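You operate a simulated robot arm through the tools that you are given. There is no shell and no other tool. Be economical: measure what you need, move in short steps, check, and stop when the job is done.

You run a simulated robot arm. Do the job below in one go: nothing can be reset, and whatever is moved stays where it is left.

Task
Raise the square pad of press six, wax its top, lower it again.
Fine: use the round pad and the wax tin on the ledge; put the round pad back, leave the tin there. A coat counts when it lies all over at full strength: go over it till it gets no stronger.

It is judged by the outcome, as a careful person would: the job done as asked, and still so three seconds after it is handed in. It fails if anything else is knocked over, pushed out of place, dropped, spilled or broken.

Robot
A 6-joint arm with a two-finger gripper on a trunk, on a base that drives. Base frame: it is fixed to the floor where the robot stands at the start and does not move with it; the origin is under the middle of the robot, x ahead of it, y to its left, z up. Lengths are in mm, angles in degrees, forces in N, time in s.
Its first joint turns from -166.0 to 166.0 degrees. Places, roughly: press five down button [2600, 2700, 1200]; press five force dial [2700, 2700, 1300]; press five gate lever [2900, 3200, 1200]; press five hold dial [2700, 2700, 1300]; press five in button [2600, 2700, 1200]; press five lamp switch [2800, 2600, 1600]; press five left big button [3000, 3300, 1000]; press five lift button [2500, 2600, 1200]; press five mode switch [2600, 2600, 1300]; press five out button [2600, 2600, 1200]; press five power switch [2600, 2500, 1300]; press five reset button [2600, 2700, 1100]; press five right big button [2700, 3000, 1000]; press five square pad [3000, 3000, 1100]; press five start button [2600, 2800, 1100]; press five stop button [2500, 2700, 1100]. Payload 2.54 kg.
The tool frame sits at the grasp point between the pads (the TCP): z along the fingers, y along the line on which they close. The tips reach 30 mm beyond it. The gripper opens to 116 mm. The gripper's body begins 95 mm behind the TCP.
Orientation is told as [roll, pitch, yaw] about the base's x, y, z axes, in that order, counted from this pose: with the fingers straight down and closing along the base's y, the tool's x points along the base's -x, its y along +y and its z along -z.

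Tools
- The arm moves only by the tool nudge_tool. Its argument "plan" is a list that holds one entry, the list of rows, each a list of 7 numbers: the shift along the tool's x, y, z in mm, then the turn, a rotation vector about the tool's x, y, z in degrees, then the opening, from 0 (shut) to 1 (fully open). In form: [[[tx, ty, tz, wx, wy, wz, claw], ...]]. A call has 1 to 12 rows; each row is the pose to reach, as a shift and turn from the pose commanded when the call began, along the tool's axes at that moment. Rows are played at 5 a second. More than 50 mm and 8.6 degrees between two rows, or a gripper value outside its range, and nothing of the call is played. Where a pose cannot be reached the arm comes as near as it can. A force on the tool above 40 N (or 10 N above the force at the start of the call, whichever is more), or a blocked arm, ends the call early, and 0.2 s more pass. The fingers move at their own pace (about 72 mm/s each) and stop on an object; they squeeze with about 42 N. The grip force told is the motor's: it shows also when the fingers shut on nothing. Time passes only in rows, and 0.2 s behind the last, so rows that repeat a pose let the fingers close. The reply holds the time, the measured pose of the TCP, the force on the tool along the base axes, the opening and the grip force, in the units named above and with some noise, with the torque about the TCP (base axes, N m) and any sound that the robot's microphone picked up.
- Cameras (640 x 400 px; columns grow to the right, rows downward): "scene" is now at [-27.8, 139.9, 1444.7]; the picture's right is [-0.10, -0.99, 0.00], its down [-0.22, 0.02, -0.97] and it looks along [0.97, -0.10, -0.23] (base axes); focal length 283 px, centre (320, 200). "wrist" rides on the gripper at [69, -15, -122] in the tool frame; the picture's right is [0.21, 0.98, 0.00], its down [-0.83, 0.18, -0.53] and it looks along [-0.52, 0.11, 0.85] (tool axes); focal length 251 px, centre (320, 200). There is no depth. A picture from a camera that has moved, and an enlarged one, comes with that camera's place and axes in the base frame and with its lens.
- grab_frame(camera): a new picture of that camera. The clock stands still meanwhile.
- roll_base(legs): drives the robot by 1 to 6 legs, each [ahead, left, turn to the left] in mm, mm and degrees, along the robot's own axes; the way and the turn of a leg run together, so that a leg with both is an arc; at most 1500 mm and 180 degrees a leg. The arm and the cameras ride along, it lands a little off, and it stops where it bumps. It gives what a move gives.
- aim_head(pan, tilt): turns the head with the scene camera to pan (to the left, within 120 degrees either way) and tilt (down, from -29 to 69), counted from straight ahead of the robot. It gives what a move gives.
- close_up(camera, box): a new picture of the part [left, top, right, bottom] of that camera's present view, enlarged. The clock stands still meanwhile.
- job_done(): hands the job in; it is judged then, once.

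Work in short steps. Places have to be worked out from the pictures, the camera data and where the tool is seen: move nearer, look again, correct. Check each grasp and each placing, and mend what went wrong. You have 120 turns and 78 pictures in all, those below and enlarged ones among them. Open the gripper and draw the arm clear of the work before you hand the job in, unless the task says otherwise; then end with one line.

The tools are called by a JSON object that holds its "name" and its "arguments". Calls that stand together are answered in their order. nudge_tool: Moves the arm, as the interface text tells. Its arguments: {"type":"object","properties":{"plan":{"type":"array"}},"required":["plan"]} The other tools are called the same way: roll_base (legs) drives the base; aim_head (pan, tilt) turns the head that bears the scene camera; grab_frame (camera) takes a picture; close_up (camera, box) takes an enlarged picture of a part of a camera's view; job_done () hands the job in.

At the start:

```text
time: 0.0
tool_pos: [675.5, 32.4, 1424.6]
tool_rot: [0.0, 0.0, 0.1]
wrist_force: [-0.9, 0.3, -0.7]
torque: [0.0, -0.01, -0.01]
width: 116.1
grasp_force: 0.0
robot x, y, heading: [2.0, 0.4, 0.0]
head pan, tilt: [-6.0, 13.0]
```

scene: 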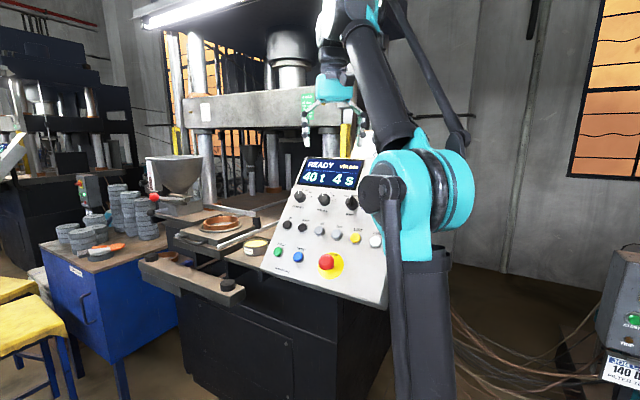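
wrist: 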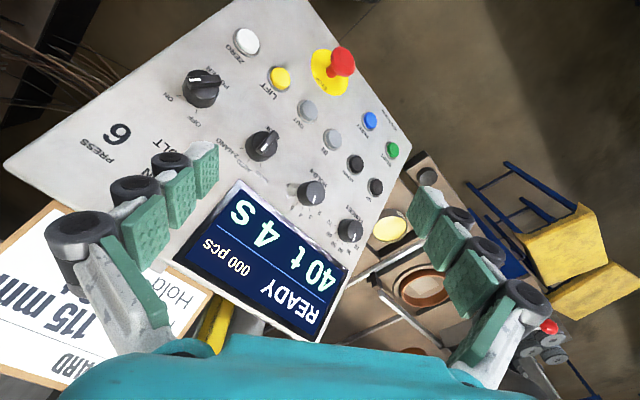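

The press ahead shows "PRESS 6". I enlarge the panel and the table area to read labels and find the round pad and the tin.

{"name": "close_up", "arguments": {"camera": "scene", "box": [250, 140, 400, 300]}}

{"name": "close_up", "arguments": {"camera": "scene", "box": [130, 180, 290, 310]}}

{"name": "close_up", "arguments": {"camera": "wrist", "box": [170, 10, 450, 260]}}

```text
2.50 times, centred on (325, 220) of scene
camera zoom: at [-27.8, 139.9, 1444.7], right [-0.1, -0.99, 0.0], down [-0.22, 0.02, -0.97], along [0.97, -0.1, -0.23], focal length 708 px, centre (308, 150)
```

zoom: 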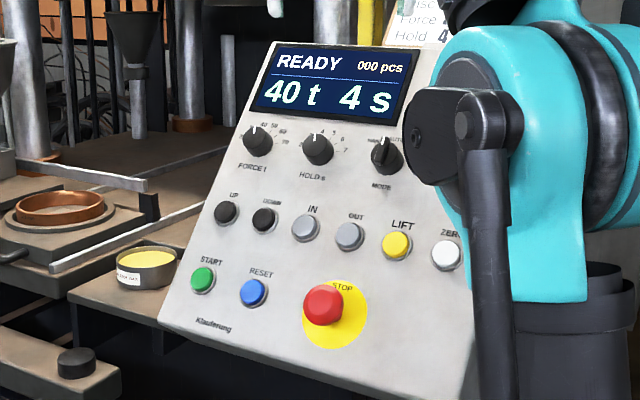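

```text
3.08 times, centred on (210, 245) of scene
camera zoom: at [-27.8, 139.9, 1444.7], right [-0.1, -0.99, 0.0], down [-0.22, 0.02, -0.97], along [0.97, -0.1, -0.23], focal length 871 px, centre (658, 62)
```

zoom: 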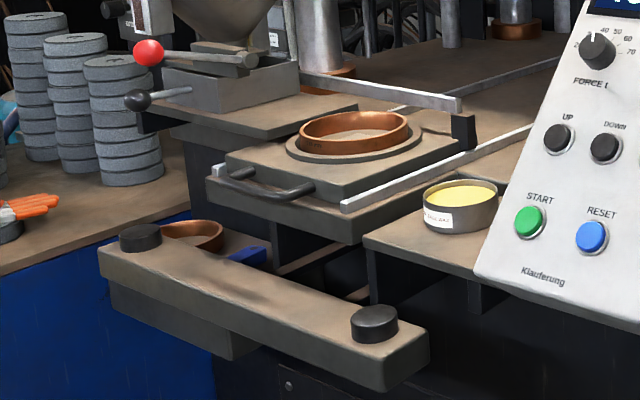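

```text
1.60 times, centred on (310, 135) of wrist
camera zoom: at [608.3, 18.9, 1545.9], right [-0.21, 0.98, 0.0], down [0.83, 0.18, 0.53], along [0.52, 0.11, -0.85], focal length 402 px, centre (336, 304)
```

zoom: 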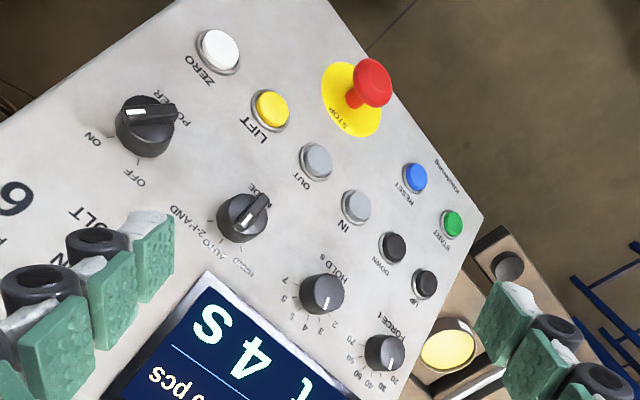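

The tin seems to be near (930, 265, 1060) and the ring/square plate near (1100, 410, 1090). I look left to see the free floor and the front of the press.

{"name": "aim_head", "arguments": {"pan": 25, "tilt": 30}}

{"name": "grab_frame", "arguments": {"camera": "scene"}}

```text
time: 1.0
tool_pos: [675.9, 32.6, 1423.5]
tool_rot: [-0.1, 0.0, -0.1]
wrist_force: [0.3, 1.0, 0.5]
torque: [-0.02, 0.02, 0.02]
width: 116.0
grasp_force: 0.1
robot x, y, heading: [-3.3, 2.0, -0.0]
head pan, tilt: [25.0, 30.0]
```

```text
72 pictures are left
camera scene: at [-38.6, 187.8, 1417.3], right [0.42, -0.91, 0.0], down [-0.45, -0.21, -0.87], along [0.79, 0.37, -0.5], focal length 283 px, centre (320, 200)
```

scene: 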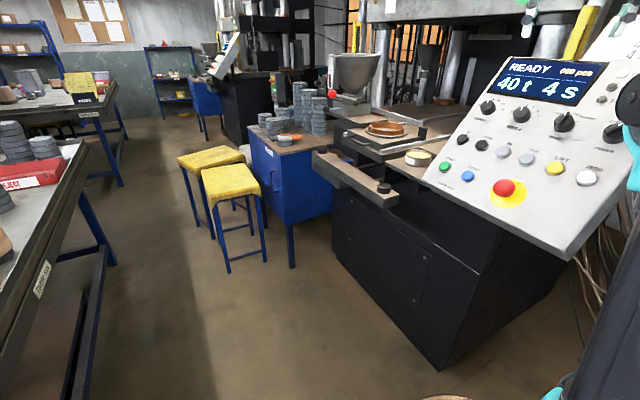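

The floor between me and the press front is free; LIFT appears at about (656,-25,1185). I draw the arm in, then drive left and ahead so that pad, tin and panel are all in reach.

{"name": "nudge_tool", "arguments": {"plan": [[[50, 0, 0, 0, 0, 0, 1], [100, 0, 0, 0, 0, 0, 1], [150, 0, 0, 0, 0, 0, 1], [200, 0, 0, 0, 0, 0, 1], [240, 0, 0, 0, 0, 0, 1], [240, 0, 0, 0, 0, 0, 1]]]}}

{"name": "roll_base", "arguments": {"legs": [[0, 400, 0], [330, 0, 0]]}}

{"name": "aim_head", "arguments": {"pan": -10, "tilt": 30}}

{"name": "grab_frame", "arguments": {"camera": "scene"}}

{"name": "grab_frame", "arguments": {"camera": "wrist"}}

```text
time: 2.4
tool_pos: [436.9, 33.3, 1423.3]
tool_rot: [0.1, 0.0, 0.0]
wrist_force: [0.0, 0.2, 0.0]
torque: [-0.04, 0.01, -0.04]
width: 115.8
grasp_force: 0.0
robot x, y, heading: [2.1, -1.6, -0.1]
head pan, tilt: [25.0, 30.0]
```

```text
time: 5.2
tool_pos: [441.5, 433.3, 1422.9]
tool_rot: [-0.4, 0.0, 0.6]
wrist_force: [0.1, -1.2, 0.6]
torque: [0.12, 0.02, -0.04]
width: 116.1
grasp_force: 0.1
robot x, y, heading: [6.7, 387.1, 0.2]
head pan, tilt: [25.0, 30.0]
stopped in leg 2: the robot was blocked; the commanded pose is now the measured one
```

```text
time: 6.2
tool_pos: [442.2, 434.5, 1423.4]
tool_rot: [-0.5, 0.0, 0.6]
wrist_force: [0.6, -0.8, -0.8]
torque: [-0.01, 0.0, -0.03]
width: 115.8
grasp_force: 0.1
robot x, y, heading: [5.6, 381.4, 0.4]
head pan, tilt: [-10.0, 30.0]
```

```text
71 pictures are left
camera scene: at [-28.4, 518.7, 1417.3], right [-0.16, -0.99, 0.0], down [-0.49, 0.08, -0.87], along [0.85, -0.14, -0.5], focal length 283 px, centre (320, 200)
```

scene: 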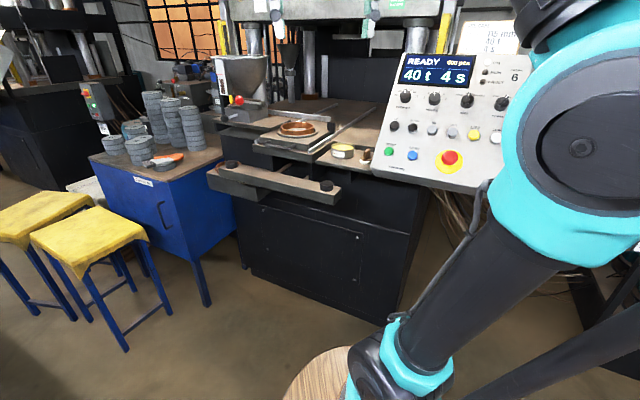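

```text
70 pictures are left
camera wrist: at [373.3, 420.0, 1545.3], right [-0.22, 0.97, -0.01], down [0.82, 0.19, 0.53], along [0.52, 0.11, -0.85], focal length 251 px, centre (320, 200)
```

wrist: 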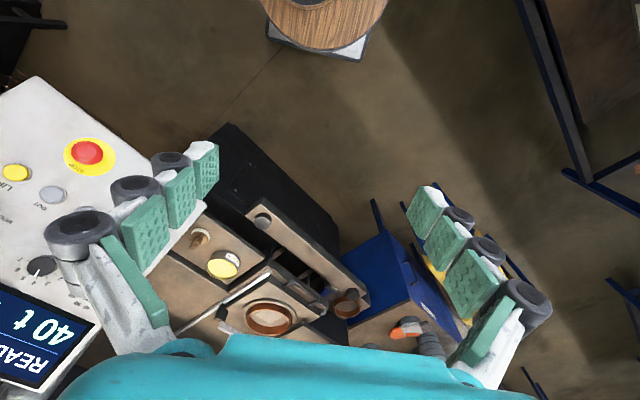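

Something blocked the drive ahead; a round wooden thing shows near my base. I look down at it.

{"name": "aim_head", "arguments": {"pan": -10, "tilt": 66}}

{"name": "grab_frame", "arguments": {"camera": "scene"}}

```text
time: 7.2
tool_pos: [440.2, 434.6, 1423.5]
tool_rot: [-0.6, 0.1, 0.6]
wrist_force: [-0.4, 0.4, -0.9]
torque: [-0.01, -0.03, 0.01]
width: 116.1
grasp_force: 0.1
robot x, y, heading: [7.9, 383.9, 0.6]
head pan, tilt: [-10.0, 66.0]
```

```text
69 pictures are left
camera scene: at [-58.9, 523.6, 1368.7], right [-0.16, -0.99, 0.0], down [-0.9, 0.15, -0.41], along [0.4, -0.07, -0.91], focal length 283 px, centre (320, 200)
```

scene: 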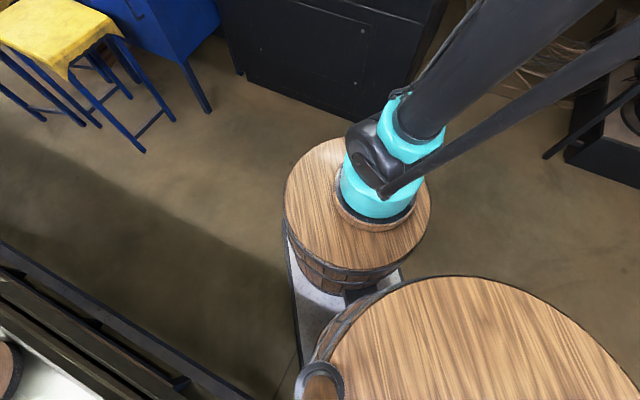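

That wood is my own robot's body (barrels), not an obstacle, and I see nothing ahead of it on the floor. I try a short leg ahead again to test what blocks.

{"name": "roll_base", "arguments": {"legs": [[80, 0, 0]]}}

```text
time: 8.3
tool_pos: [520.5, 435.7, 1424.3]
tool_rot: [-0.5, 0.0, 0.5]
wrist_force: [-0.7, 0.3, 0.1]
torque: [0.0, -0.01, 0.0]
width: 116.1
grasp_force: 0.0
robot x, y, heading: [89.4, 386.2, 0.6]
head pan, tilt: [-10.0, 66.0]
```

It drives fine now. I go a bit further ahead and look at the work with both cameras.

{"name": "roll_base", "arguments": {"legs": [[110, 0, 0]]}}

{"name": "aim_head", "arguments": {"pan": -14, "tilt": 24}}

{"name": "close_up", "arguments": {"camera": "scene", "box": [200, 80, 440, 230]}}

{"name": "grab_frame", "arguments": {"camera": "wrist"}}

```text
time: 9.5
tool_pos: [631.2, 437.0, 1424.8]
tool_rot: [-0.4, 0.0, 0.6]
wrist_force: [-0.2, 0.0, 0.0]
torque: [0.0, 0.0, 0.02]
width: 116.1
grasp_force: 0.0
robot x, y, heading: [191.8, 384.4, 0.8]
head pan, tilt: [-10.0, 66.0]
```

```text
time: 10.6
tool_pos: [630.6, 437.6, 1423.0]
tool_rot: [-0.6, 0.0, 0.6]
wrist_force: [-0.8, 0.2, 0.3]
torque: [0.04, 0.0, -0.03]
width: 116.1
grasp_force: 0.1
robot x, y, heading: [198.7, 388.5, 0.6]
head pan, tilt: [-14.0, 24.0]
```

```text
2.67 times, centred on (320, 155) of scene
camera zoom: at [162.8, 515.0, 1426.8], right [-0.23, -0.97, 0.0], down [-0.4, 0.09, -0.91], along [0.89, -0.21, -0.41], focal length 755 px, centre (320, 320)
```

zoom: 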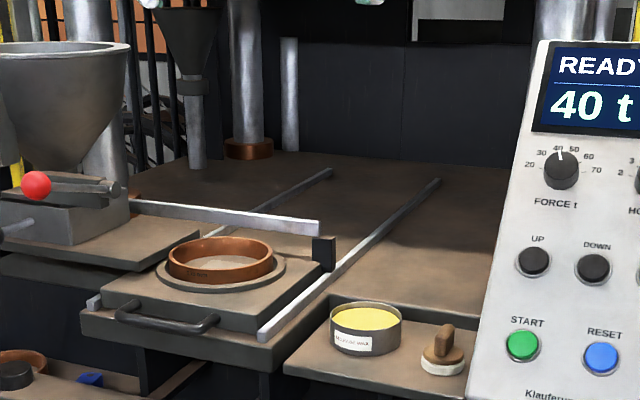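

```text
67 pictures are left
camera wrist: at [563.8, 423.1, 1545.3], right [-0.22, 0.97, -0.01], down [0.82, 0.19, 0.53], along [0.52, 0.11, -0.85], focal length 251 px, centre (320, 200)
```

wrist: 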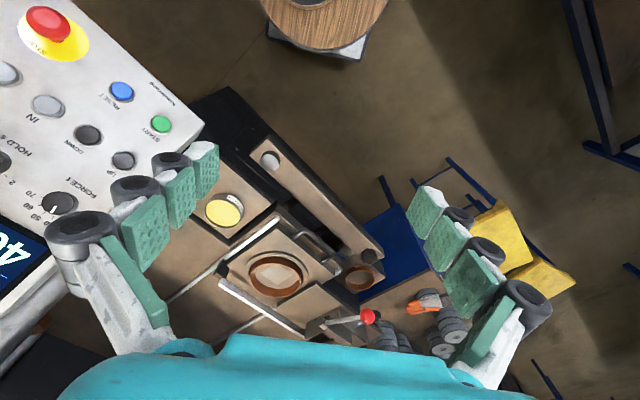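

The round pad (felt with wooden handle) stands on the ledge right of the tin. I enlarge the ring to see the square pad in it.

{"name": "close_up", "arguments": {"camera": "wrist", "box": [170, 140, 350, 320]}}

{"name": "close_up", "arguments": {"camera": "scene", "box": [380, 60, 560, 230]}}

```text
2.22 times, centred on (260, 230) of wrist
camera zoom: at [563.8, 423.1, 1545.3], right [-0.22, 0.97, -0.01], down [0.82, 0.19, 0.53], along [0.52, 0.11, -0.85], focal length 559 px, centre (453, 133)
```

zoom: 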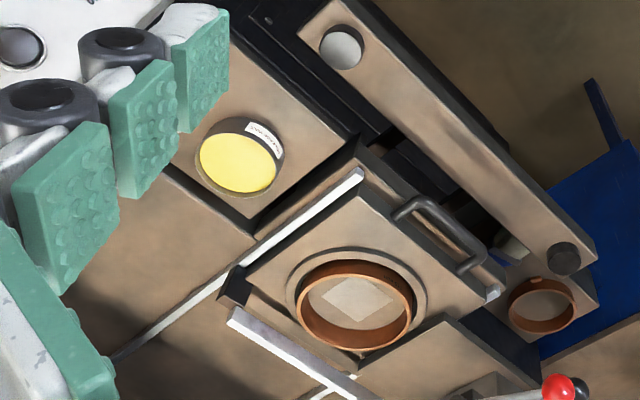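

```text
2.35 times, centred on (470, 145) of scene
camera zoom: at [162.8, 515.0, 1426.8], right [-0.23, -0.97, 0.0], down [-0.4, 0.09, -0.91], along [0.89, -0.21, -0.41], focal length 666 px, centre (-33, 329)
```

zoom: 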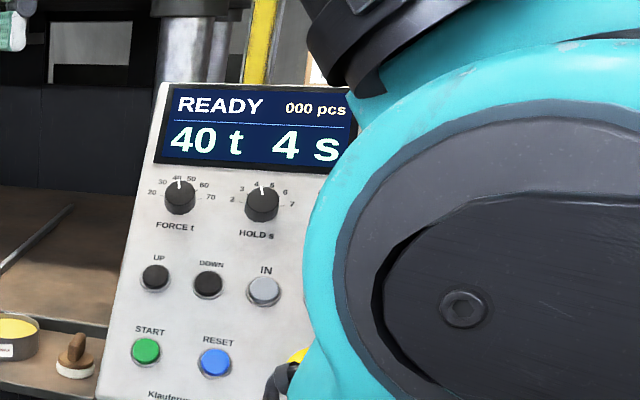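

The square pad is the pale square inside the copper ring, at about (1100,424,~1085). Tin near (946,275), round pad near (861,209,1035). I move the hand over to see the round pad and the panel's LIFT button better.

{"name": "nudge_tool", "arguments": {"plan": [[[0, -45, 15, 0, 0, 0, 1], [0, -90, 35, 0, 0, 0, 1], [0, -130, 55, 0, 0, 0, 1], [0, -170, 75, 0, 0, 0, 1], [0, -207, 94, 0, 0, 0, 1], [0, -207, 94, 0, 0, 0, 1]]]}}

{"name": "grab_frame", "arguments": {"camera": "wrist"}}

```text
time: 11.9
tool_pos: [632.2, 229.1, 1331.5]
tool_rot: [-0.5, -0.1, 0.7]
wrist_force: [-0.3, -0.7, 0.0]
torque: [0.01, -0.02, 0.0]
width: 116.0
grasp_force: 0.1
robot x, y, heading: [195.1, 389.5, 0.3]
head pan, tilt: [-14.0, 24.0]
```

```text
64 pictures are left
camera wrist: at [565.9, 214.9, 1453.1], right [-0.22, 0.97, -0.01], down [0.82, 0.19, 0.53], along [0.52, 0.11, -0.85], focal length 251 px, centre (320, 200)
```

wrist: 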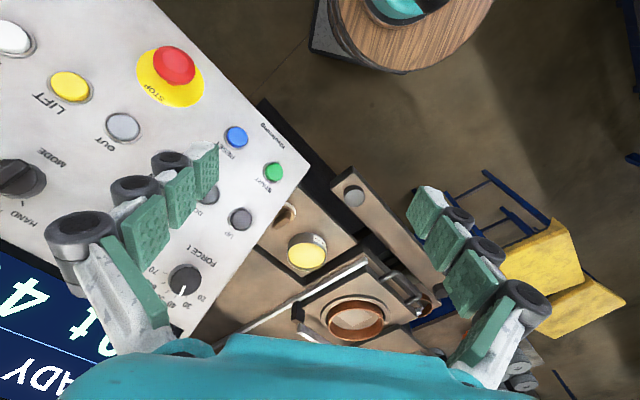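

LIFT stays at about (658,-23,1182). I read the MODE switch, and look at the round pad enlarged.

{"name": "close_up", "arguments": {"camera": "wrist", "box": [0, 30, 150, 240]}}

{"name": "close_up", "arguments": {"camera": "wrist", "box": [240, 170, 440, 350]}}

```text
1.90 times, centred on (75, 135) of wrist
camera zoom: at [565.9, 214.9, 1453.1], right [-0.22, 0.97, -0.01], down [0.82, 0.19, 0.53], along [0.52, 0.11, -0.85], focal length 479 px, centre (787, 324)
```

zoom: 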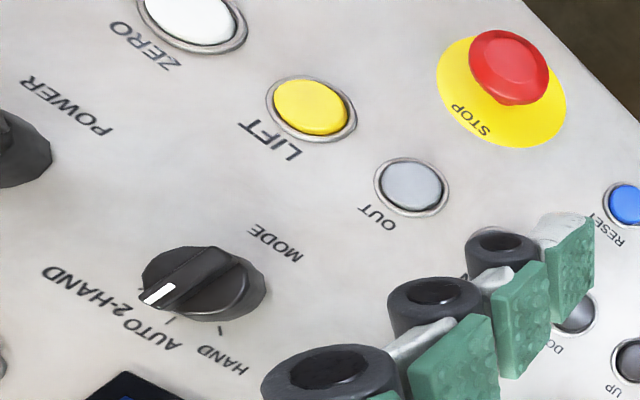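

```text
2.22 times, centred on (340, 260) of wrist
camera zoom: at [565.9, 214.9, 1453.1], right [-0.22, 0.97, -0.01], down [0.82, 0.19, 0.53], along [0.52, 0.11, -0.85], focal length 559 px, centre (276, 67)
```

zoom: 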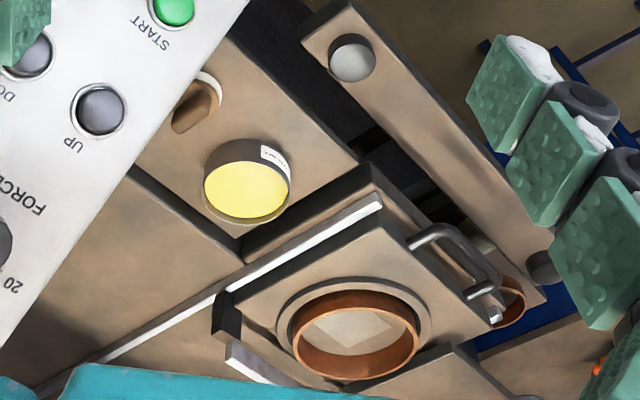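

MODE stands at 2-HAND, display READY; I try LIFT as it is first. I close the fingers, move in front of LIFT and then tilt the tool 50° to stand square to the sloped panel.

{"name": "nudge_tool", "arguments": {"plan": [[[8, -45, 10, 0, 0, 0, 0], [16, -90, 20, 0, 0, 0, 0], [24, -135, 30, 0, 0, 0, 0], [32, -175, 38, 0, 0, 0, 0], [32, -211, 41, 0, 0, 0, 0], [32, -211, 41, 4.9, -6.8, 0, 0], [32, -211, 41, 9.7, -13.5, 0, 0], [32, -211, 41, 14.6, -20.3, 0, 0], [32, -211, 41, 19.5, -27.1, 0, 0], [32, -211, 41, 24.3, -33.8, 0, 0], [32, -211, 41, 29.2, -40.6, 0, 0], [32, -211, 41, 29.2, -40.6, 0, 0]]]}}

{"name": "grab_frame", "arguments": {"camera": "wrist"}}

```text
time: 14.6
tool_pos: [603.4, 18.2, 1292.6]
tool_rot: [-35.6, -38.4, 13.5]
wrist_force: [-0.4, 0.4, 0.1]
torque: [-0.02, 0.0, 0.02]
width: 0.2
grasp_force: 28.5
robot x, y, heading: [193.9, 385.9, 0.8]
head pan, tilt: [-14.0, 24.0]
```

```text
61 pictures are left
camera wrist: at [473.5, 47.0, 1333.9], right [-0.01, 0.82, -0.58], down [0.32, 0.55, 0.77], along [0.95, -0.18, -0.27], focal length 251 px, centre (320, 200)
```

wrist: 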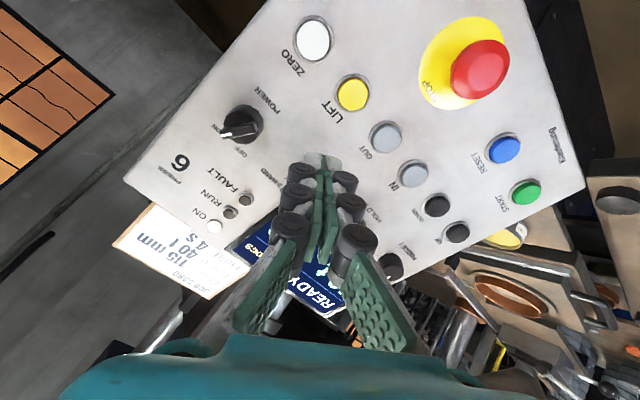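

Tool is square to the panel; LIFT is about 34 mm along tool x, 24 along y and ~94 mm ahead of the tips. I line up and approach to about 20 mm, then check.

{"name": "nudge_tool", "arguments": {"plan": [[[34, 24, 0, 0, 0, 0, 0], [34, 24, 40, 0, 0, 0, 0], [34, 24, 72, 0, 0, 0, 0], [34, 24, 72, 0, 0, 0, 0]]]}}

{"name": "grab_frame", "arguments": {"camera": "wrist"}}

```text
time: 15.6
tool_pos: [625.3, 0.6, 1213.3]
tool_rot: [-35.5, -38.3, 13.5]
wrist_force: [0.0, -1.0, 0.2]
torque: [-0.02, 0.03, -0.02]
width: 0.0
grasp_force: 28.3
robot x, y, heading: [193.2, 390.8, 0.3]
head pan, tilt: [-14.0, 24.0]
```

```text
60 pictures are left
camera wrist: at [496.1, 29.8, 1255.1], right [-0.01, 0.82, -0.58], down [0.32, 0.55, 0.77], along [0.95, -0.18, -0.27], focal length 251 px, centre (320, 200)
```

wrist: 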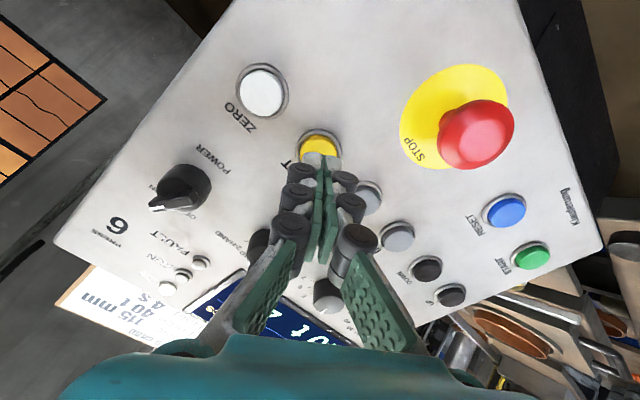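

Tips are just short of the LIFT cap and lined up. I press in gently in small steps, then back off.

{"name": "nudge_tool", "arguments": {"plan": [[[0, 0, 16, 0, 0, 0, 0], [0, 0, 22, 0, 0, 0, 0], [0, 0, 26, 0, 0, 0, 0], [0, 0, 28, 0, 0, 0, 0]]]}}

{"name": "grab_frame", "arguments": {"camera": "wrist"}}

```text
time: 16.6
tool_pos: [643.5, -11.8, 1196.2]
tool_rot: [-35.5, -38.4, 13.5]
wrist_force: [-9.8, 3.0, 10.0]
torque: [-0.04, 0.06, -0.11]
width: 5.7
grasp_force: 28.0
robot x, y, heading: [192.0, 389.3, 0.6]
head pan, tilt: [-14.0, 24.0]
heard: click
```

```text
59 pictures are left
camera wrist: at [513.2, 17.2, 1238.2], right [-0.01, 0.82, -0.58], down [0.32, 0.55, 0.77], along [0.95, -0.18, -0.27], focal length 251 px, centre (320, 200)
```

wrist: 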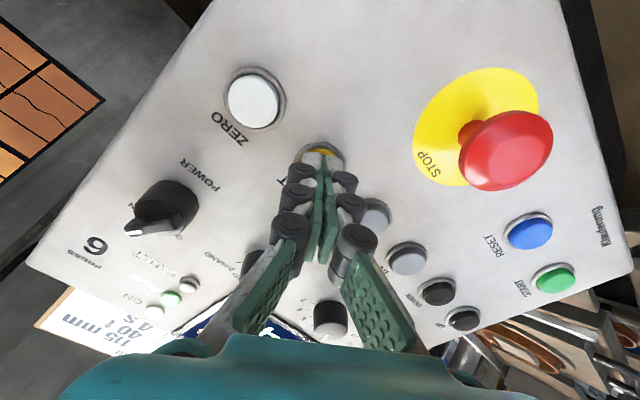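

A click, and the RUN lamp lights green. I look at the ring with the scene camera while still holding.

{"name": "close_up", "arguments": {"camera": "scene", "box": [220, 130, 360, 220]}}

```text
4.44 times, centred on (290, 175) of scene
camera zoom: at [162.0, 515.3, 1426.8], right [-0.23, -0.97, 0.0], down [-0.4, 0.09, -0.91], along [0.89, -0.21, -0.41], focal length 1259 px, centre (453, 311)
```

zoom: 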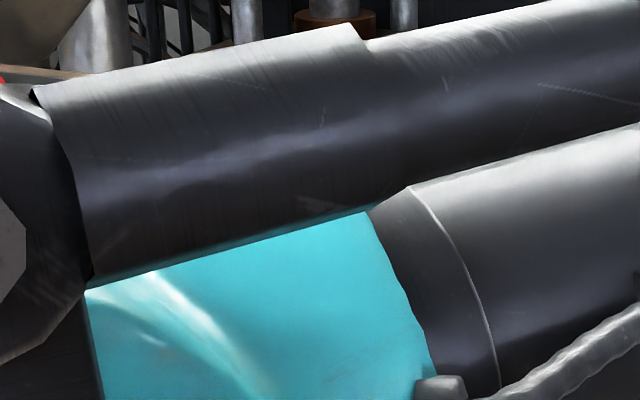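

The arm hides the ring. I back off 90 mm along the tool and see what the panel and the ring show.

{"name": "nudge_tool", "arguments": {"plan": [[[0, 0, 0, 0, 0, 0, 0], [0, 0, -40, 0, 0, 0, 0], [0, 0, -80, 0, 0, 0, 0], [0, 0, -120, 0, 0, 0, 0], [0, 0, -120, 0, 0, 0, 0]]]}}

{"name": "grab_frame", "arguments": {"camera": "wrist"}}

```text
time: 17.8
tool_pos: [567.7, 40.7, 1273.5]
tool_rot: [-35.5, -38.4, 13.5]
wrist_force: [0.1, 0.6, -0.6]
torque: [-0.01, 0.03, 0.0]
width: 0.3
grasp_force: 28.6
robot x, y, heading: [192.5, 390.1, 0.5]
head pan, tilt: [-14.0, 24.0]
```

```text
57 pictures are left
camera wrist: at [438.3, 70.9, 1314.6], right [-0.01, 0.82, -0.58], down [0.32, 0.55, 0.77], along [0.95, -0.18, -0.27], focal length 251 px, centre (320, 200)
```

wrist: 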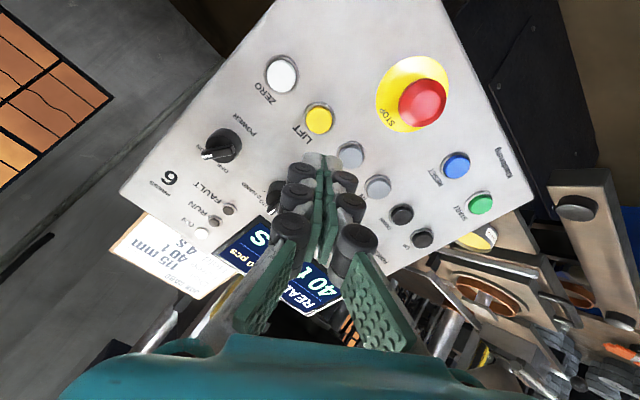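

{"name": "close_up", "arguments": {"camera": "wrist", "box": [420, 240, 580, 340]}}

```text
4.00 times, centred on (500, 290) of wrist
camera zoom: at [438.3, 70.9, 1314.6], right [-0.01, 0.82, -0.58], down [0.32, 0.55, 0.77], along [0.95, -0.18, -0.27], focal length 1006 px, centre (-400, -160)
```

zoom: 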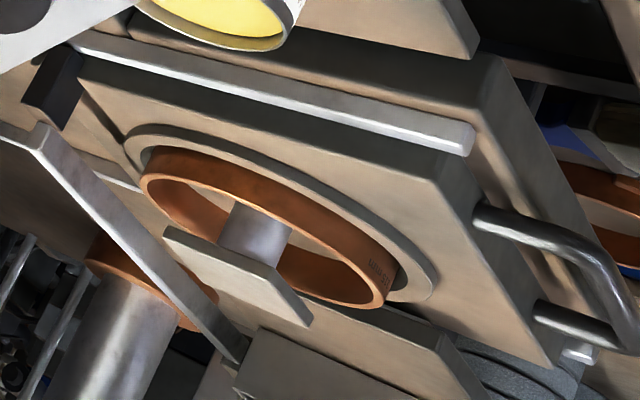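

The square pad stands raised on a rod above the ring. Now I swing the hand back upright and away from the panel, towards the round pad.

{"name": "nudge_tool", "arguments": {"plan": [[[-18.7, 26.3, -30.1, 0, 0, 0, 0.5], [-37.4, 52.5, -60.3, 0, 0, 0, 0.5], [-56, 78.8, -90.4, 0, 0, 0, 0.5], [-74.7, 105.1, -120.6, 0, 0, 0, 0.5], [-74.7, 105.1, -120.6, -4.9, 6.8, 0, 0.5], [-74.7, 105.1, -120.6, -9.7, 13.5, 0, 0.5], [-74.7, 105.1, -120.6, -14.6, 20.3, 0, 0.5], [-74.7, 105.1, -120.6, -19.5, 27.1, 0, 0.5], [-74.7, 105.1, -120.6, -24.3, 33.8, 0, 0.5], [-74.7, 105.1, -120.6, -29.2, 40.6, 0, 0.5], [-74.7, 105.1, -120.6, -29.2, 40.6, 0, 0.5]]]}}

{"name": "nudge_tool", "arguments": {"plan": [[[-45, 10, 5, 0, 0, 0, 0.5], [-90, 20, 15, 0, 0, 0, 0.5], [-135, 25, 25, 0, 0, 0, 0.5], [-180, 25, 35, 0, 0, 0, 0.5], [-225, 25, 45, 0, 0, 0, 0.5], [-225, 25, 45, 0, 0, 0, 0.5]]]}}

{"name": "grab_frame", "arguments": {"camera": "wrist"}}

```text
time: 20.1
tool_pos: [566.7, 200.2, 1348.2]
tool_rot: [-0.6, 0.1, 0.6]
wrist_force: [-0.6, 0.4, 0.2]
torque: [-0.01, -0.01, -0.01]
width: 57.9
grasp_force: 0.1
robot x, y, heading: [198.4, 387.7, 0.8]
head pan, tilt: [-14.0, 24.0]
```

```text
time: 21.6
tool_pos: [793.4, 229.0, 1303.0]
tool_rot: [-0.6, 0.0, 0.6]
wrist_force: [-0.5, 0.3, -0.1]
torque: [-0.04, 0.04, 0.01]
width: 58.2
grasp_force: 0.2
robot x, y, heading: [198.6, 388.6, 0.7]
head pan, tilt: [-14.0, 24.0]
```

```text
55 pictures are left
camera wrist: at [726.0, 214.1, 1424.6], right [-0.22, 0.97, -0.01], down [0.82, 0.19, 0.53], along [0.52, 0.11, -0.85], focal length 251 px, centre (320, 200)
```

wrist: 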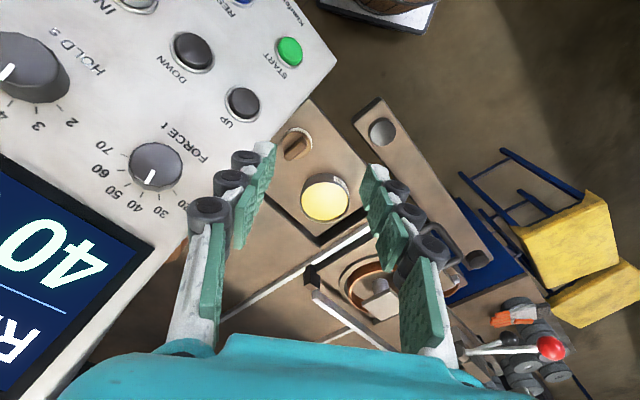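

{"name": "close_up", "arguments": {"camera": "wrist", "box": [260, 110, 420, 320]}}

{"name": "close_up", "arguments": {"camera": "scene", "box": [280, 170, 400, 250]}}

```text
1.90 times, centred on (340, 215) of wrist
camera zoom: at [726.0, 214.1, 1424.6], right [-0.22, 0.97, -0.01], down [0.82, 0.19, 0.53], along [0.52, 0.11, -0.85], focal length 479 px, centre (282, 171)
```

zoom: 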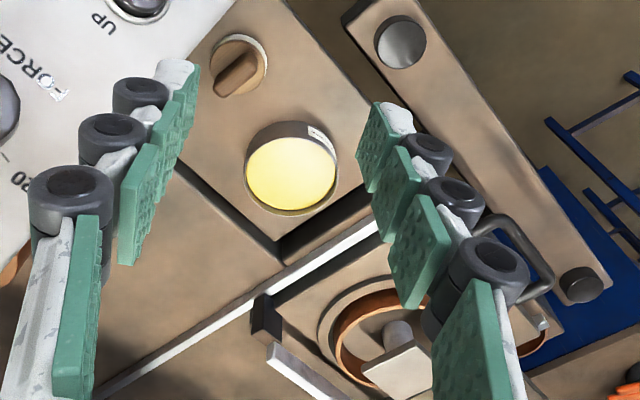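

```text
5.00 times, centred on (340, 210) of scene
camera zoom: at [162.6, 515.0, 1426.8], right [-0.23, -0.97, 0.0], down [-0.4, 0.09, -0.91], along [0.89, -0.21, -0.41], focal length 1416 px, centre (220, 150)
```

zoom: 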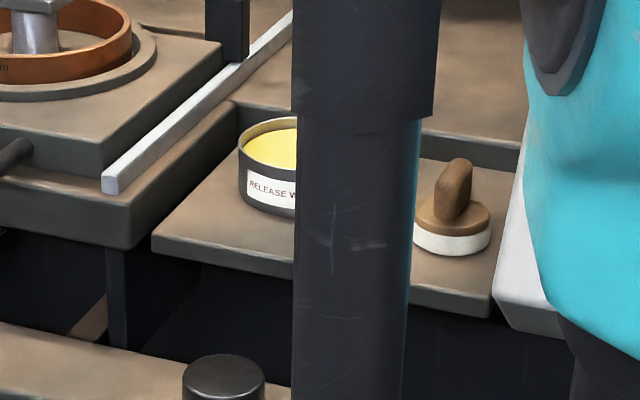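

The handle is a bar about 15 mm thick and 37 long, lying along the press depth (.81,-.58), centre about (859,208), top z≈1086; the panel's edge is close, so I grip it along its length to keep the gripper body clear. I turn the tool about its axis by ~126°.

{"name": "nudge_tool", "arguments": {"plan": [[[0, 0, 0, 0, 0, 8.4, 0.6], [0, 0, 0, 0, 0, 16.8, 0.6], [0, 0, 0, 0, 0, 25.2, 0.6], [0, 0, 0, 0, 0, 33.6, 0.6], [0, 0, 0, 0, 0, 42, 0.6], [0, 0, 0, 0, 0, 50.4, 0.6], [0, 0, 0, 0, 0, 58.8, 0.6], [0, 0, 0, 0, 0, 67.2, 0.6], [0, 0, 0, 0, 0, 75.6, 0.6], [0, 0, 0, 0, 0, 84, 0.6], [0, 0, 0, 0, 0, 92.4, 0.6], [0, 0, 0, 0, 0, 100.8, 0.6]]]}}

{"name": "nudge_tool", "arguments": {"plan": [[[0, 0, 0, 0, 0, 8.4, 0.6], [0, 0, 0, 0, 0, 16.8, 0.6], [0, 0, 0, 0, 0, 25.5, 0.6], [0, 0, 0, 0, 0, 25.5, 0.6]]]}}

{"name": "grab_frame", "arguments": {"camera": "wrist"}}

```text
time: 24.1
tool_pos: [792.0, 227.3, 1303.3]
tool_rot: [0.0, -0.5, -100.3]
wrist_force: [0.1, 0.2, -0.3]
torque: [-0.05, 0.02, -0.01]
width: 69.9
grasp_force: 0.2
robot x, y, heading: [195.4, 385.4, 0.5]
head pan, tilt: [-14.0, 24.0]
```

```text
refused: row 3 steps farther than a row can; nothing moved
```

```text
52 pictures are left
camera wrist: at [790.8, 300.4, 1424.4], right [1.0, 0.04, 0.0], down [0.03, -0.84, 0.54], along [0.02, -0.54, -0.84], focal length 251 px, centre (320, 200)
```

wrist: 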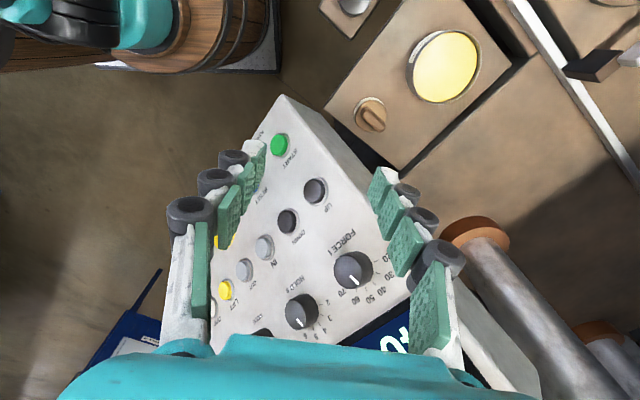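

I enlarge this view to measure the panel's edge and the handle.

{"name": "close_up", "arguments": {"camera": "wrist", "box": [260, 60, 460, 200]}}

{"name": "nudge_tool", "arguments": {"plan": [[[0, 0, 0, 0, 0, 8.4, 0.6], [0, 0, 0, 0, 0, 16.8, 0.6], [0, 0, 0, 0, 0, 25.2, 0.6], [0, 0, 0, 0, 0, 25.2, 0.6]]]}}

{"name": "grab_frame", "arguments": {"camera": "wrist"}}

```text
2.86 times, centred on (360, 130) of wrist
camera zoom: at [790.8, 300.4, 1424.4], right [1.0, 0.04, 0.0], down [0.03, -0.84, 0.54], along [0.02, -0.54, -0.84], focal length 718 px, centre (206, 400)
```

zoom: 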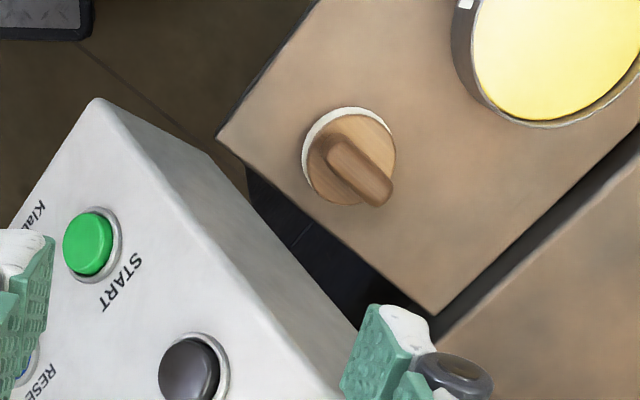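

```text
time: 25.1
tool_pos: [791.4, 228.6, 1303.8]
tool_rot: [0.3, -0.4, -125.5]
wrist_force: [0.0, -0.6, -0.2]
torque: [-0.01, -0.02, 0.03]
width: 69.5
grasp_force: 0.1
robot x, y, heading: [195.3, 388.1, 0.6]
head pan, tilt: [-14.0, 24.0]
```

```text
50 pictures are left
camera wrist: at [821.4, 294.7, 1424.2], right [0.92, -0.39, 0.0], down [-0.33, -0.77, 0.54], along [-0.21, -0.5, -0.84], focal length 251 px, centre (320, 200)
```

wrist: 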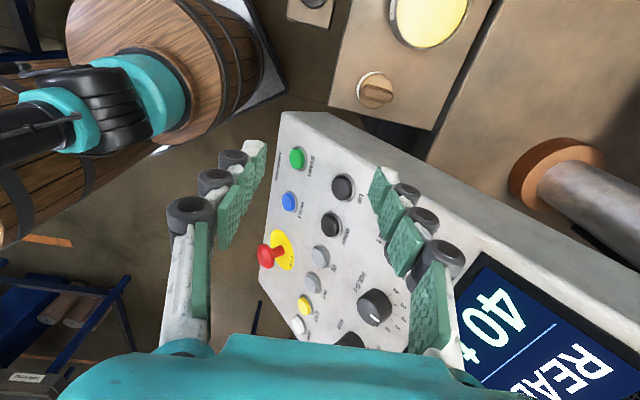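

The panel's side face lies at r≈620 (along the press), the handle at about (866,212), leaving some 44 mm clearance. I move above the handle, stopping with tips just over its top.

{"name": "nudge_tool", "arguments": {"plan": [[[15, 35, 0, 0, 0, 0, 0.6], [30, 70, 10, 0, 0, 0, 0.6], [30, 70, 55, 0, 0, 0, 0.6], [30, 70, 100, 0, 0, 0, 0.6], [30, 70, 145, 0, 0, 0, 0.6], [30, 70, 170, 0, 0, 0, 0.6], [30, 70, 170, 0, 0, 0, 0.6]]]}}

{"name": "grab_frame", "arguments": {"camera": "wrist"}}

{"name": "close_up", "arguments": {"camera": "scene", "box": [280, 130, 440, 250]}}

```text
time: 26.8
tool_pos: [866.3, 209.9, 1133.9]
tool_rot: [0.3, -0.4, -125.4]
wrist_force: [-0.6, -1.0, 0.2]
torque: [-0.02, 0.0, -0.02]
width: 69.4
grasp_force: 0.0
robot x, y, heading: [194.2, 383.6, 0.4]
head pan, tilt: [-14.0, 24.0]
```

```text
49 pictures are left
camera wrist: at [896.1, 277.0, 1254.5], right [0.92, -0.39, 0.0], down [-0.33, -0.77, 0.54], along [-0.21, -0.5, -0.84], focal length 251 px, centre (320, 200)
```

wrist: 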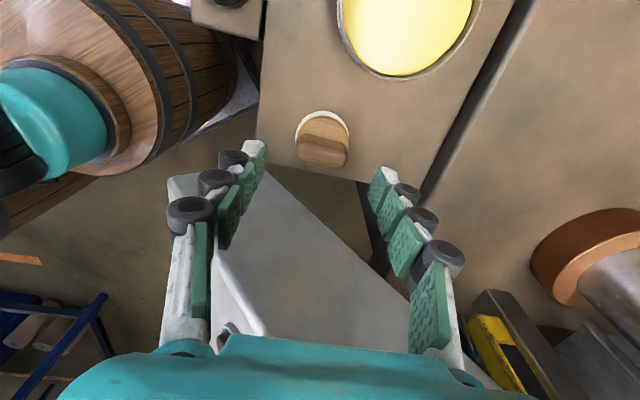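

```text
3.33 times, centred on (360, 190) of scene
camera zoom: at [162.8, 514.9, 1426.8], right [-0.23, -0.97, 0.0], down [-0.4, 0.09, -0.91], along [0.89, -0.21, -0.41], focal length 944 px, centre (187, 233)
```

zoom: 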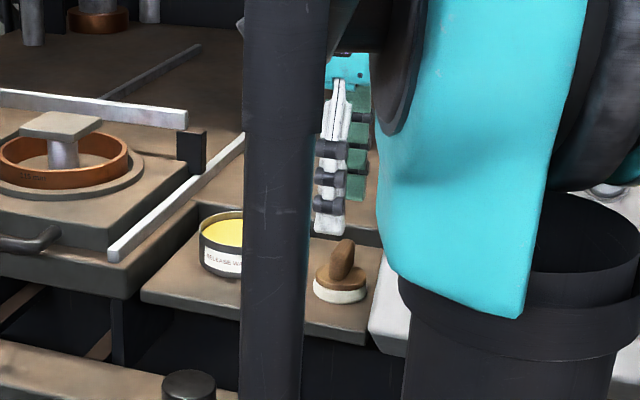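

The handle stands between the fingers, about 3 mm further in both directions, top z≈1078. I correct, go down to TCP z≈1081 and close.

{"name": "nudge_tool", "arguments": {"plan": [[[3, 3, 20, 0, 0, 0, 0.6], [3, 3, 40, 0, 0, 0, 0.6], [3, 3, 53, 0, 0, 0, 0.6], [3, 3, 53, 0, 0, 0, 0.6]]]}}

{"name": "grab_frame", "arguments": {"camera": "wrist"}}

{"name": "close_up", "arguments": {"camera": "scene", "box": [320, 150, 400, 220]}}

```text
time: 27.8
tool_pos: [871.3, 210.3, 1080.6]
tool_rot: [0.4, -0.5, -125.4]
wrist_force: [-0.3, -0.7, -0.4]
torque: [-0.01, 0.0, -0.02]
width: 69.8
grasp_force: 0.1
robot x, y, heading: [194.4, 384.2, 0.7]
head pan, tilt: [-14.0, 24.0]
```

```text
47 pictures are left
camera wrist: at [899.9, 277.3, 1201.4], right [0.92, -0.39, 0.0], down [-0.33, -0.77, 0.54], along [-0.21, -0.5, -0.84], focal length 251 px, centre (320, 200)
```

wrist: 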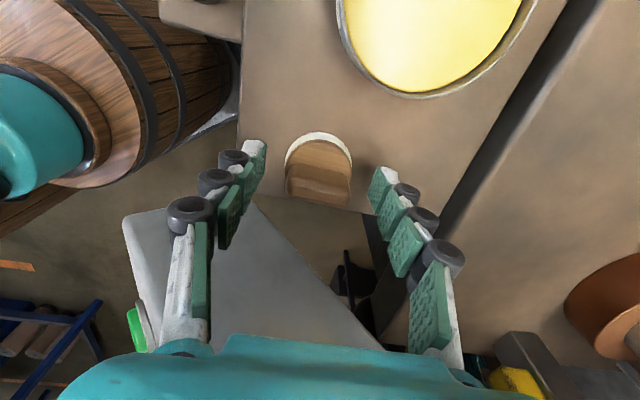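

```text
5.71 times, centred on (360, 185) of scene
camera zoom: at [162.8, 514.9, 1426.8], right [-0.23, -0.97, 0.0], down [-0.4, 0.09, -0.91], along [0.89, -0.21, -0.41], focal length 1618 px, centre (91, 286)
```

zoom: 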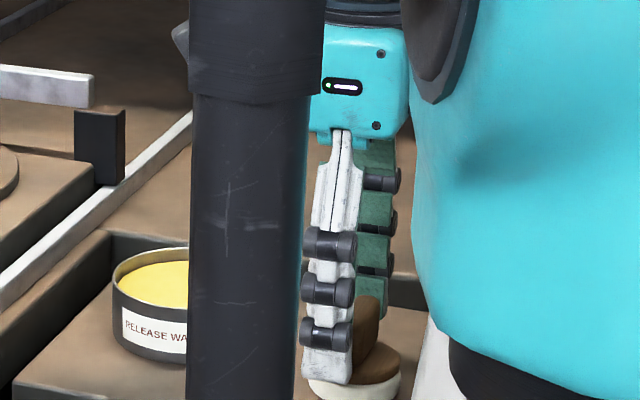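

{"name": "close_up", "arguments": {"camera": "wrist", "box": [230, 110, 410, 230]}}

```text
3.33 times, centred on (320, 170) of wrist
camera zoom: at [899.9, 277.3, 1201.4], right [0.92, -0.39, 0.0], down [-0.33, -0.77, 0.54], along [-0.21, -0.5, -0.84], focal length 838 px, centre (320, 300)
```

zoom: 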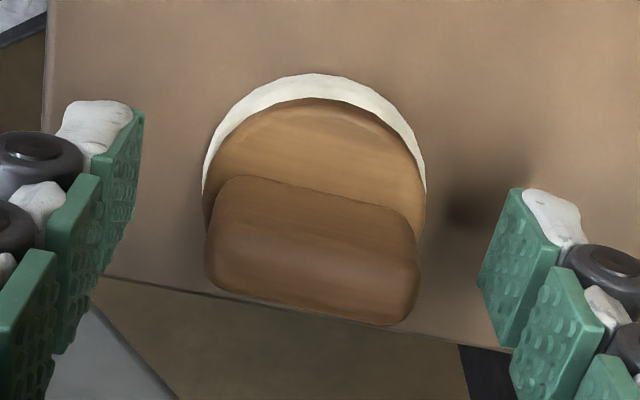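

The handle top lies about 5 mm towards the panel from centre and is turned some 6°. I correct both and close.

{"name": "nudge_tool", "arguments": {"plan": [[[-5, -1, 0, 0, 0, 6, 0.6], [-5, -1, 0, 0, 0, 6, 0.6], [-5, -1, 0, 0, 0, 6, 0], [-5, -1, 0, 0, 0, 6, 0], [-5, -1, 0, 0, 0, 6, 0], [-5, -1, 0, 0, 0, 6, 0]]]}}

{"name": "close_up", "arguments": {"camera": "wrist", "box": [230, 110, 410, 230]}}

```text
time: 29.1
tool_pos: [866.9, 206.5, 1082.0]
tool_rot: [0.3, -0.5, -131.3]
wrist_force: [-0.5, -1.0, 2.8]
torque: [0.04, 0.08, 0.06]
width: 38.9
grasp_force: 41.8
robot x, y, heading: [197.9, 386.1, 0.6]
head pan, tilt: [-14.0, 24.0]
```

```text
3.33 times, centred on (320, 170) of wrist
camera zoom: at [902.7, 270.5, 1201.8], right [0.87, -0.49, 0.0], down [-0.41, -0.73, 0.54], along [-0.26, -0.47, -0.84], focal length 838 px, centre (320, 300)
```

zoom: 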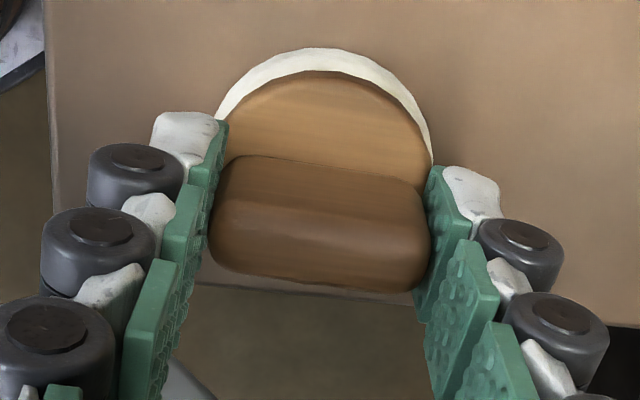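

Firm grip at 38.9 mm (home pose TCP (866.9, 206.5, 1082), yaw −131.3). I lift it, carry it over the tin at about (949,269) and check.

{"name": "nudge_tool", "arguments": {"plan": [[[0, 0, -15, 0, 0, 0, 0], [0, 0, -45, 0, 0, 0, 0], [0, 0, -70, 0, 0, 0, 0], [33, 7, -70, 0, 0, 0, 0], [67, 14, -70, 0, 0, 0, 0], [101, 20, -70, 0, 0, 0, 0], [101, 20, -70, 0, 0, 0, 0]]]}}

{"name": "grab_frame", "arguments": {"camera": "wrist"}}

{"name": "close_up", "arguments": {"camera": "scene", "box": [220, 110, 400, 240]}}

```text
time: 30.8
tool_pos: [949.5, 270.1, 1151.6]
tool_rot: [0.3, -0.3, -131.5]
wrist_force: [0.8, 0.5, -0.5]
torque: [0.0, -0.03, -0.01]
width: 38.7
grasp_force: 41.9
robot x, y, heading: [195.5, 387.3, 0.6]
head pan, tilt: [-14.0, 24.0]
```

```text
43 pictures are left
camera wrist: at [984.8, 334.1, 1271.3], right [0.87, -0.49, 0.0], down [-0.41, -0.73, 0.54], along [-0.26, -0.47, -0.84], focal length 251 px, centre (320, 200)
```

wrist: 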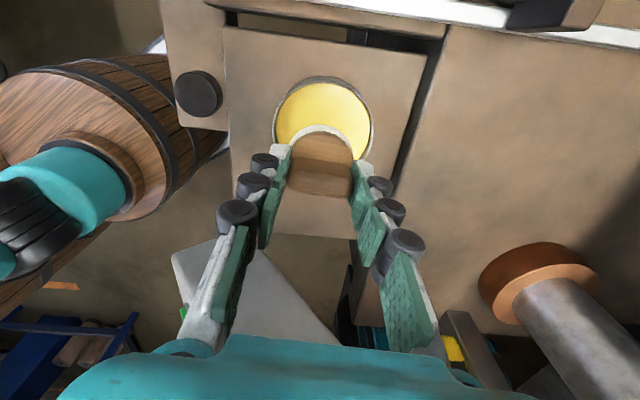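

```text
3.08 times, centred on (310, 175) of scene
camera zoom: at [162.7, 515.0, 1426.8], right [-0.23, -0.97, 0.0], down [-0.4, 0.09, -0.91], along [0.89, -0.21, -0.41], focal length 871 px, centre (351, 277)
```

zoom: 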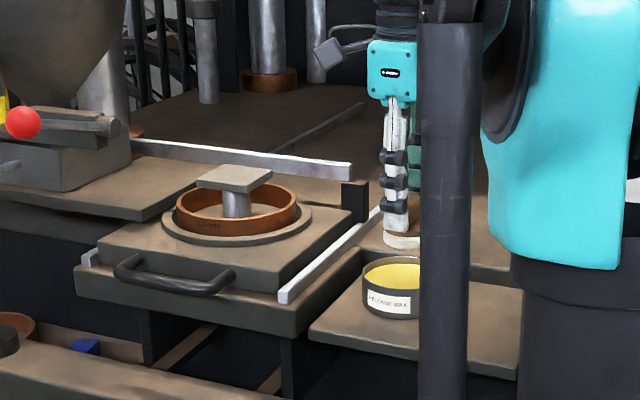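

The pad is held straight. Tin centre works out about 7 mm further along tool x; I shift and lower to just above the wax.

{"name": "nudge_tool", "arguments": {"plan": [[[7, -1, 0, 0, 0, 0, 0], [7, -1, 20, 0, 0, 0, 0], [7, -1, 30, 0, 0, 0, 0], [7, -1, 30, 0, 0, 0, 0]]]}}

{"name": "grab_frame", "arguments": {"camera": "wrist"}}

{"name": "close_up", "arguments": {"camera": "scene", "box": [300, 150, 380, 220]}}

```text
time: 31.8
tool_pos: [951.7, 276.0, 1120.6]
tool_rot: [0.3, -0.5, -131.4]
wrist_force: [0.6, 0.9, -0.5]
torque: [0.0, -0.02, 0.01]
width: 38.3
grasp_force: 42.1
robot x, y, heading: [200.7, 386.4, 0.4]
head pan, tilt: [-14.0, 24.0]
```

```text
41 pictures are left
camera wrist: at [988.7, 339.9, 1241.4], right [0.87, -0.49, 0.0], down [-0.41, -0.73, 0.54], along [-0.26, -0.47, -0.84], focal length 251 px, centre (320, 200)
```

wrist: 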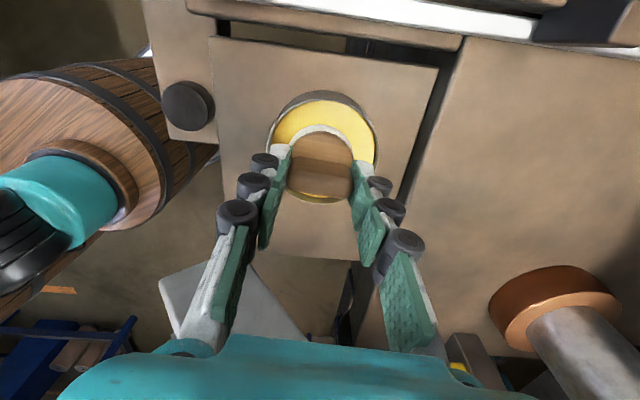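

```text
5.71 times, centred on (340, 185) of scene
camera zoom: at [162.8, 514.9, 1426.8], right [-0.23, -0.97, 0.0], down [-0.4, 0.09, -0.91], along [0.89, -0.21, -0.41], focal length 1618 px, centre (206, 286)
```

zoom: 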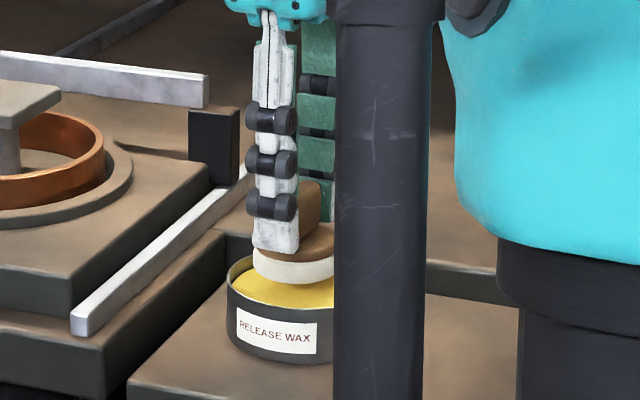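

The felt hovers inside the tin's rim, fairly centred. I lower in small steps till the force shows contact.

{"name": "nudge_tool", "arguments": {"plan": [[[0, 0, 5, 0, 0, 0, 0], [0, 0, 9, 0, 0, 0, 0], [0, 0, 9, 0, 0, 0, 0]]]}}

```text
time: 32.5
tool_pos: [952.2, 275.3, 1111.0]
tool_rot: [0.2, -0.4, -131.4]
wrist_force: [-0.5, -0.1, -0.7]
torque: [-0.01, 0.01, 0.0]
width: 38.4
grasp_force: 42.1
robot x, y, heading: [194.0, 387.3, 0.7]
head pan, tilt: [-14.0, 24.0]
```

{"name": "nudge_tool", "arguments": {"plan": [[[0, 0, 2, 0, 0, 0, 0], [0, 0, 4, 0, 0, 0, 0], [0, 0, 4, 0, 0, 0, 0]]]}}

```text
time: 33.4
tool_pos: [951.3, 276.7, 1107.2]
tool_rot: [0.4, -0.4, -131.4]
wrist_force: [2.6, -1.3, 14.4]
torque: [0.02, -0.11, 0.04]
width: 38.5
grasp_force: 41.9
robot x, y, heading: [197.8, 389.3, 0.3]
head pan, tilt: [-14.0, 24.0]
```

Contact with 14 N on the wax. I ease off a millimetre, twist slightly to load the felt, then lift and look.

{"name": "nudge_tool", "arguments": {"plan": [[[0, 0, -0.5, 0, 0, 6, 0], [0, 0, -0.5, 0, 0, 0, 0], [0, 0, -0.5, 0, 0, -6, 0], [0, 0, -0.5, 0, 0, 0, 0], [0, 0, -20, 0, 0, 0, 0], [0, 0, -45, 0, 0, 0, 0], [0, 0, -75, 0, 0, 0, 0]]]}}

{"name": "grab_frame", "arguments": {"camera": "wrist"}}

{"name": "close_up", "arguments": {"camera": "scene", "box": [220, 110, 400, 240]}}

```text
time: 35.0
tool_pos: [953.3, 276.3, 1182.8]
tool_rot: [0.3, -0.4, -131.3]
wrist_force: [0.3, 0.0, -0.5]
torque: [0.0, -0.01, 0.01]
width: 38.4
grasp_force: 42.1
robot x, y, heading: [195.4, 388.4, 0.7]
head pan, tilt: [-14.0, 24.0]
```

```text
39 pictures are left
camera wrist: at [988.7, 339.7, 1302.6], right [0.87, -0.49, 0.0], down [-0.41, -0.73, 0.54], along [-0.26, -0.47, -0.84], focal length 251 px, centre (320, 200)
```

wrist: 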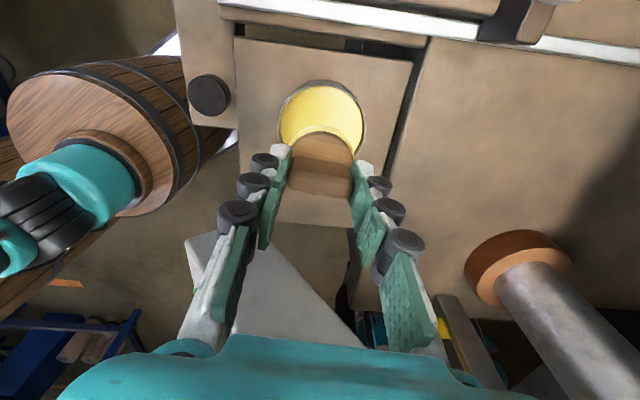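

```text
3.08 times, centred on (310, 175) of scene
camera zoom: at [162.9, 514.9, 1426.9], right [-0.23, -0.97, 0.0], down [-0.4, 0.09, -0.91], along [0.89, -0.21, -0.41], focal length 871 px, centre (351, 277)
```

zoom: 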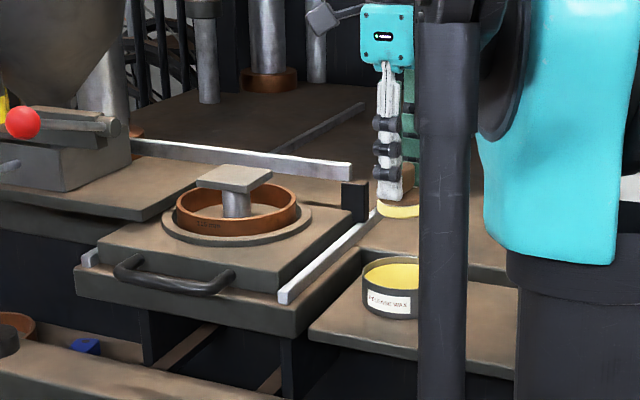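

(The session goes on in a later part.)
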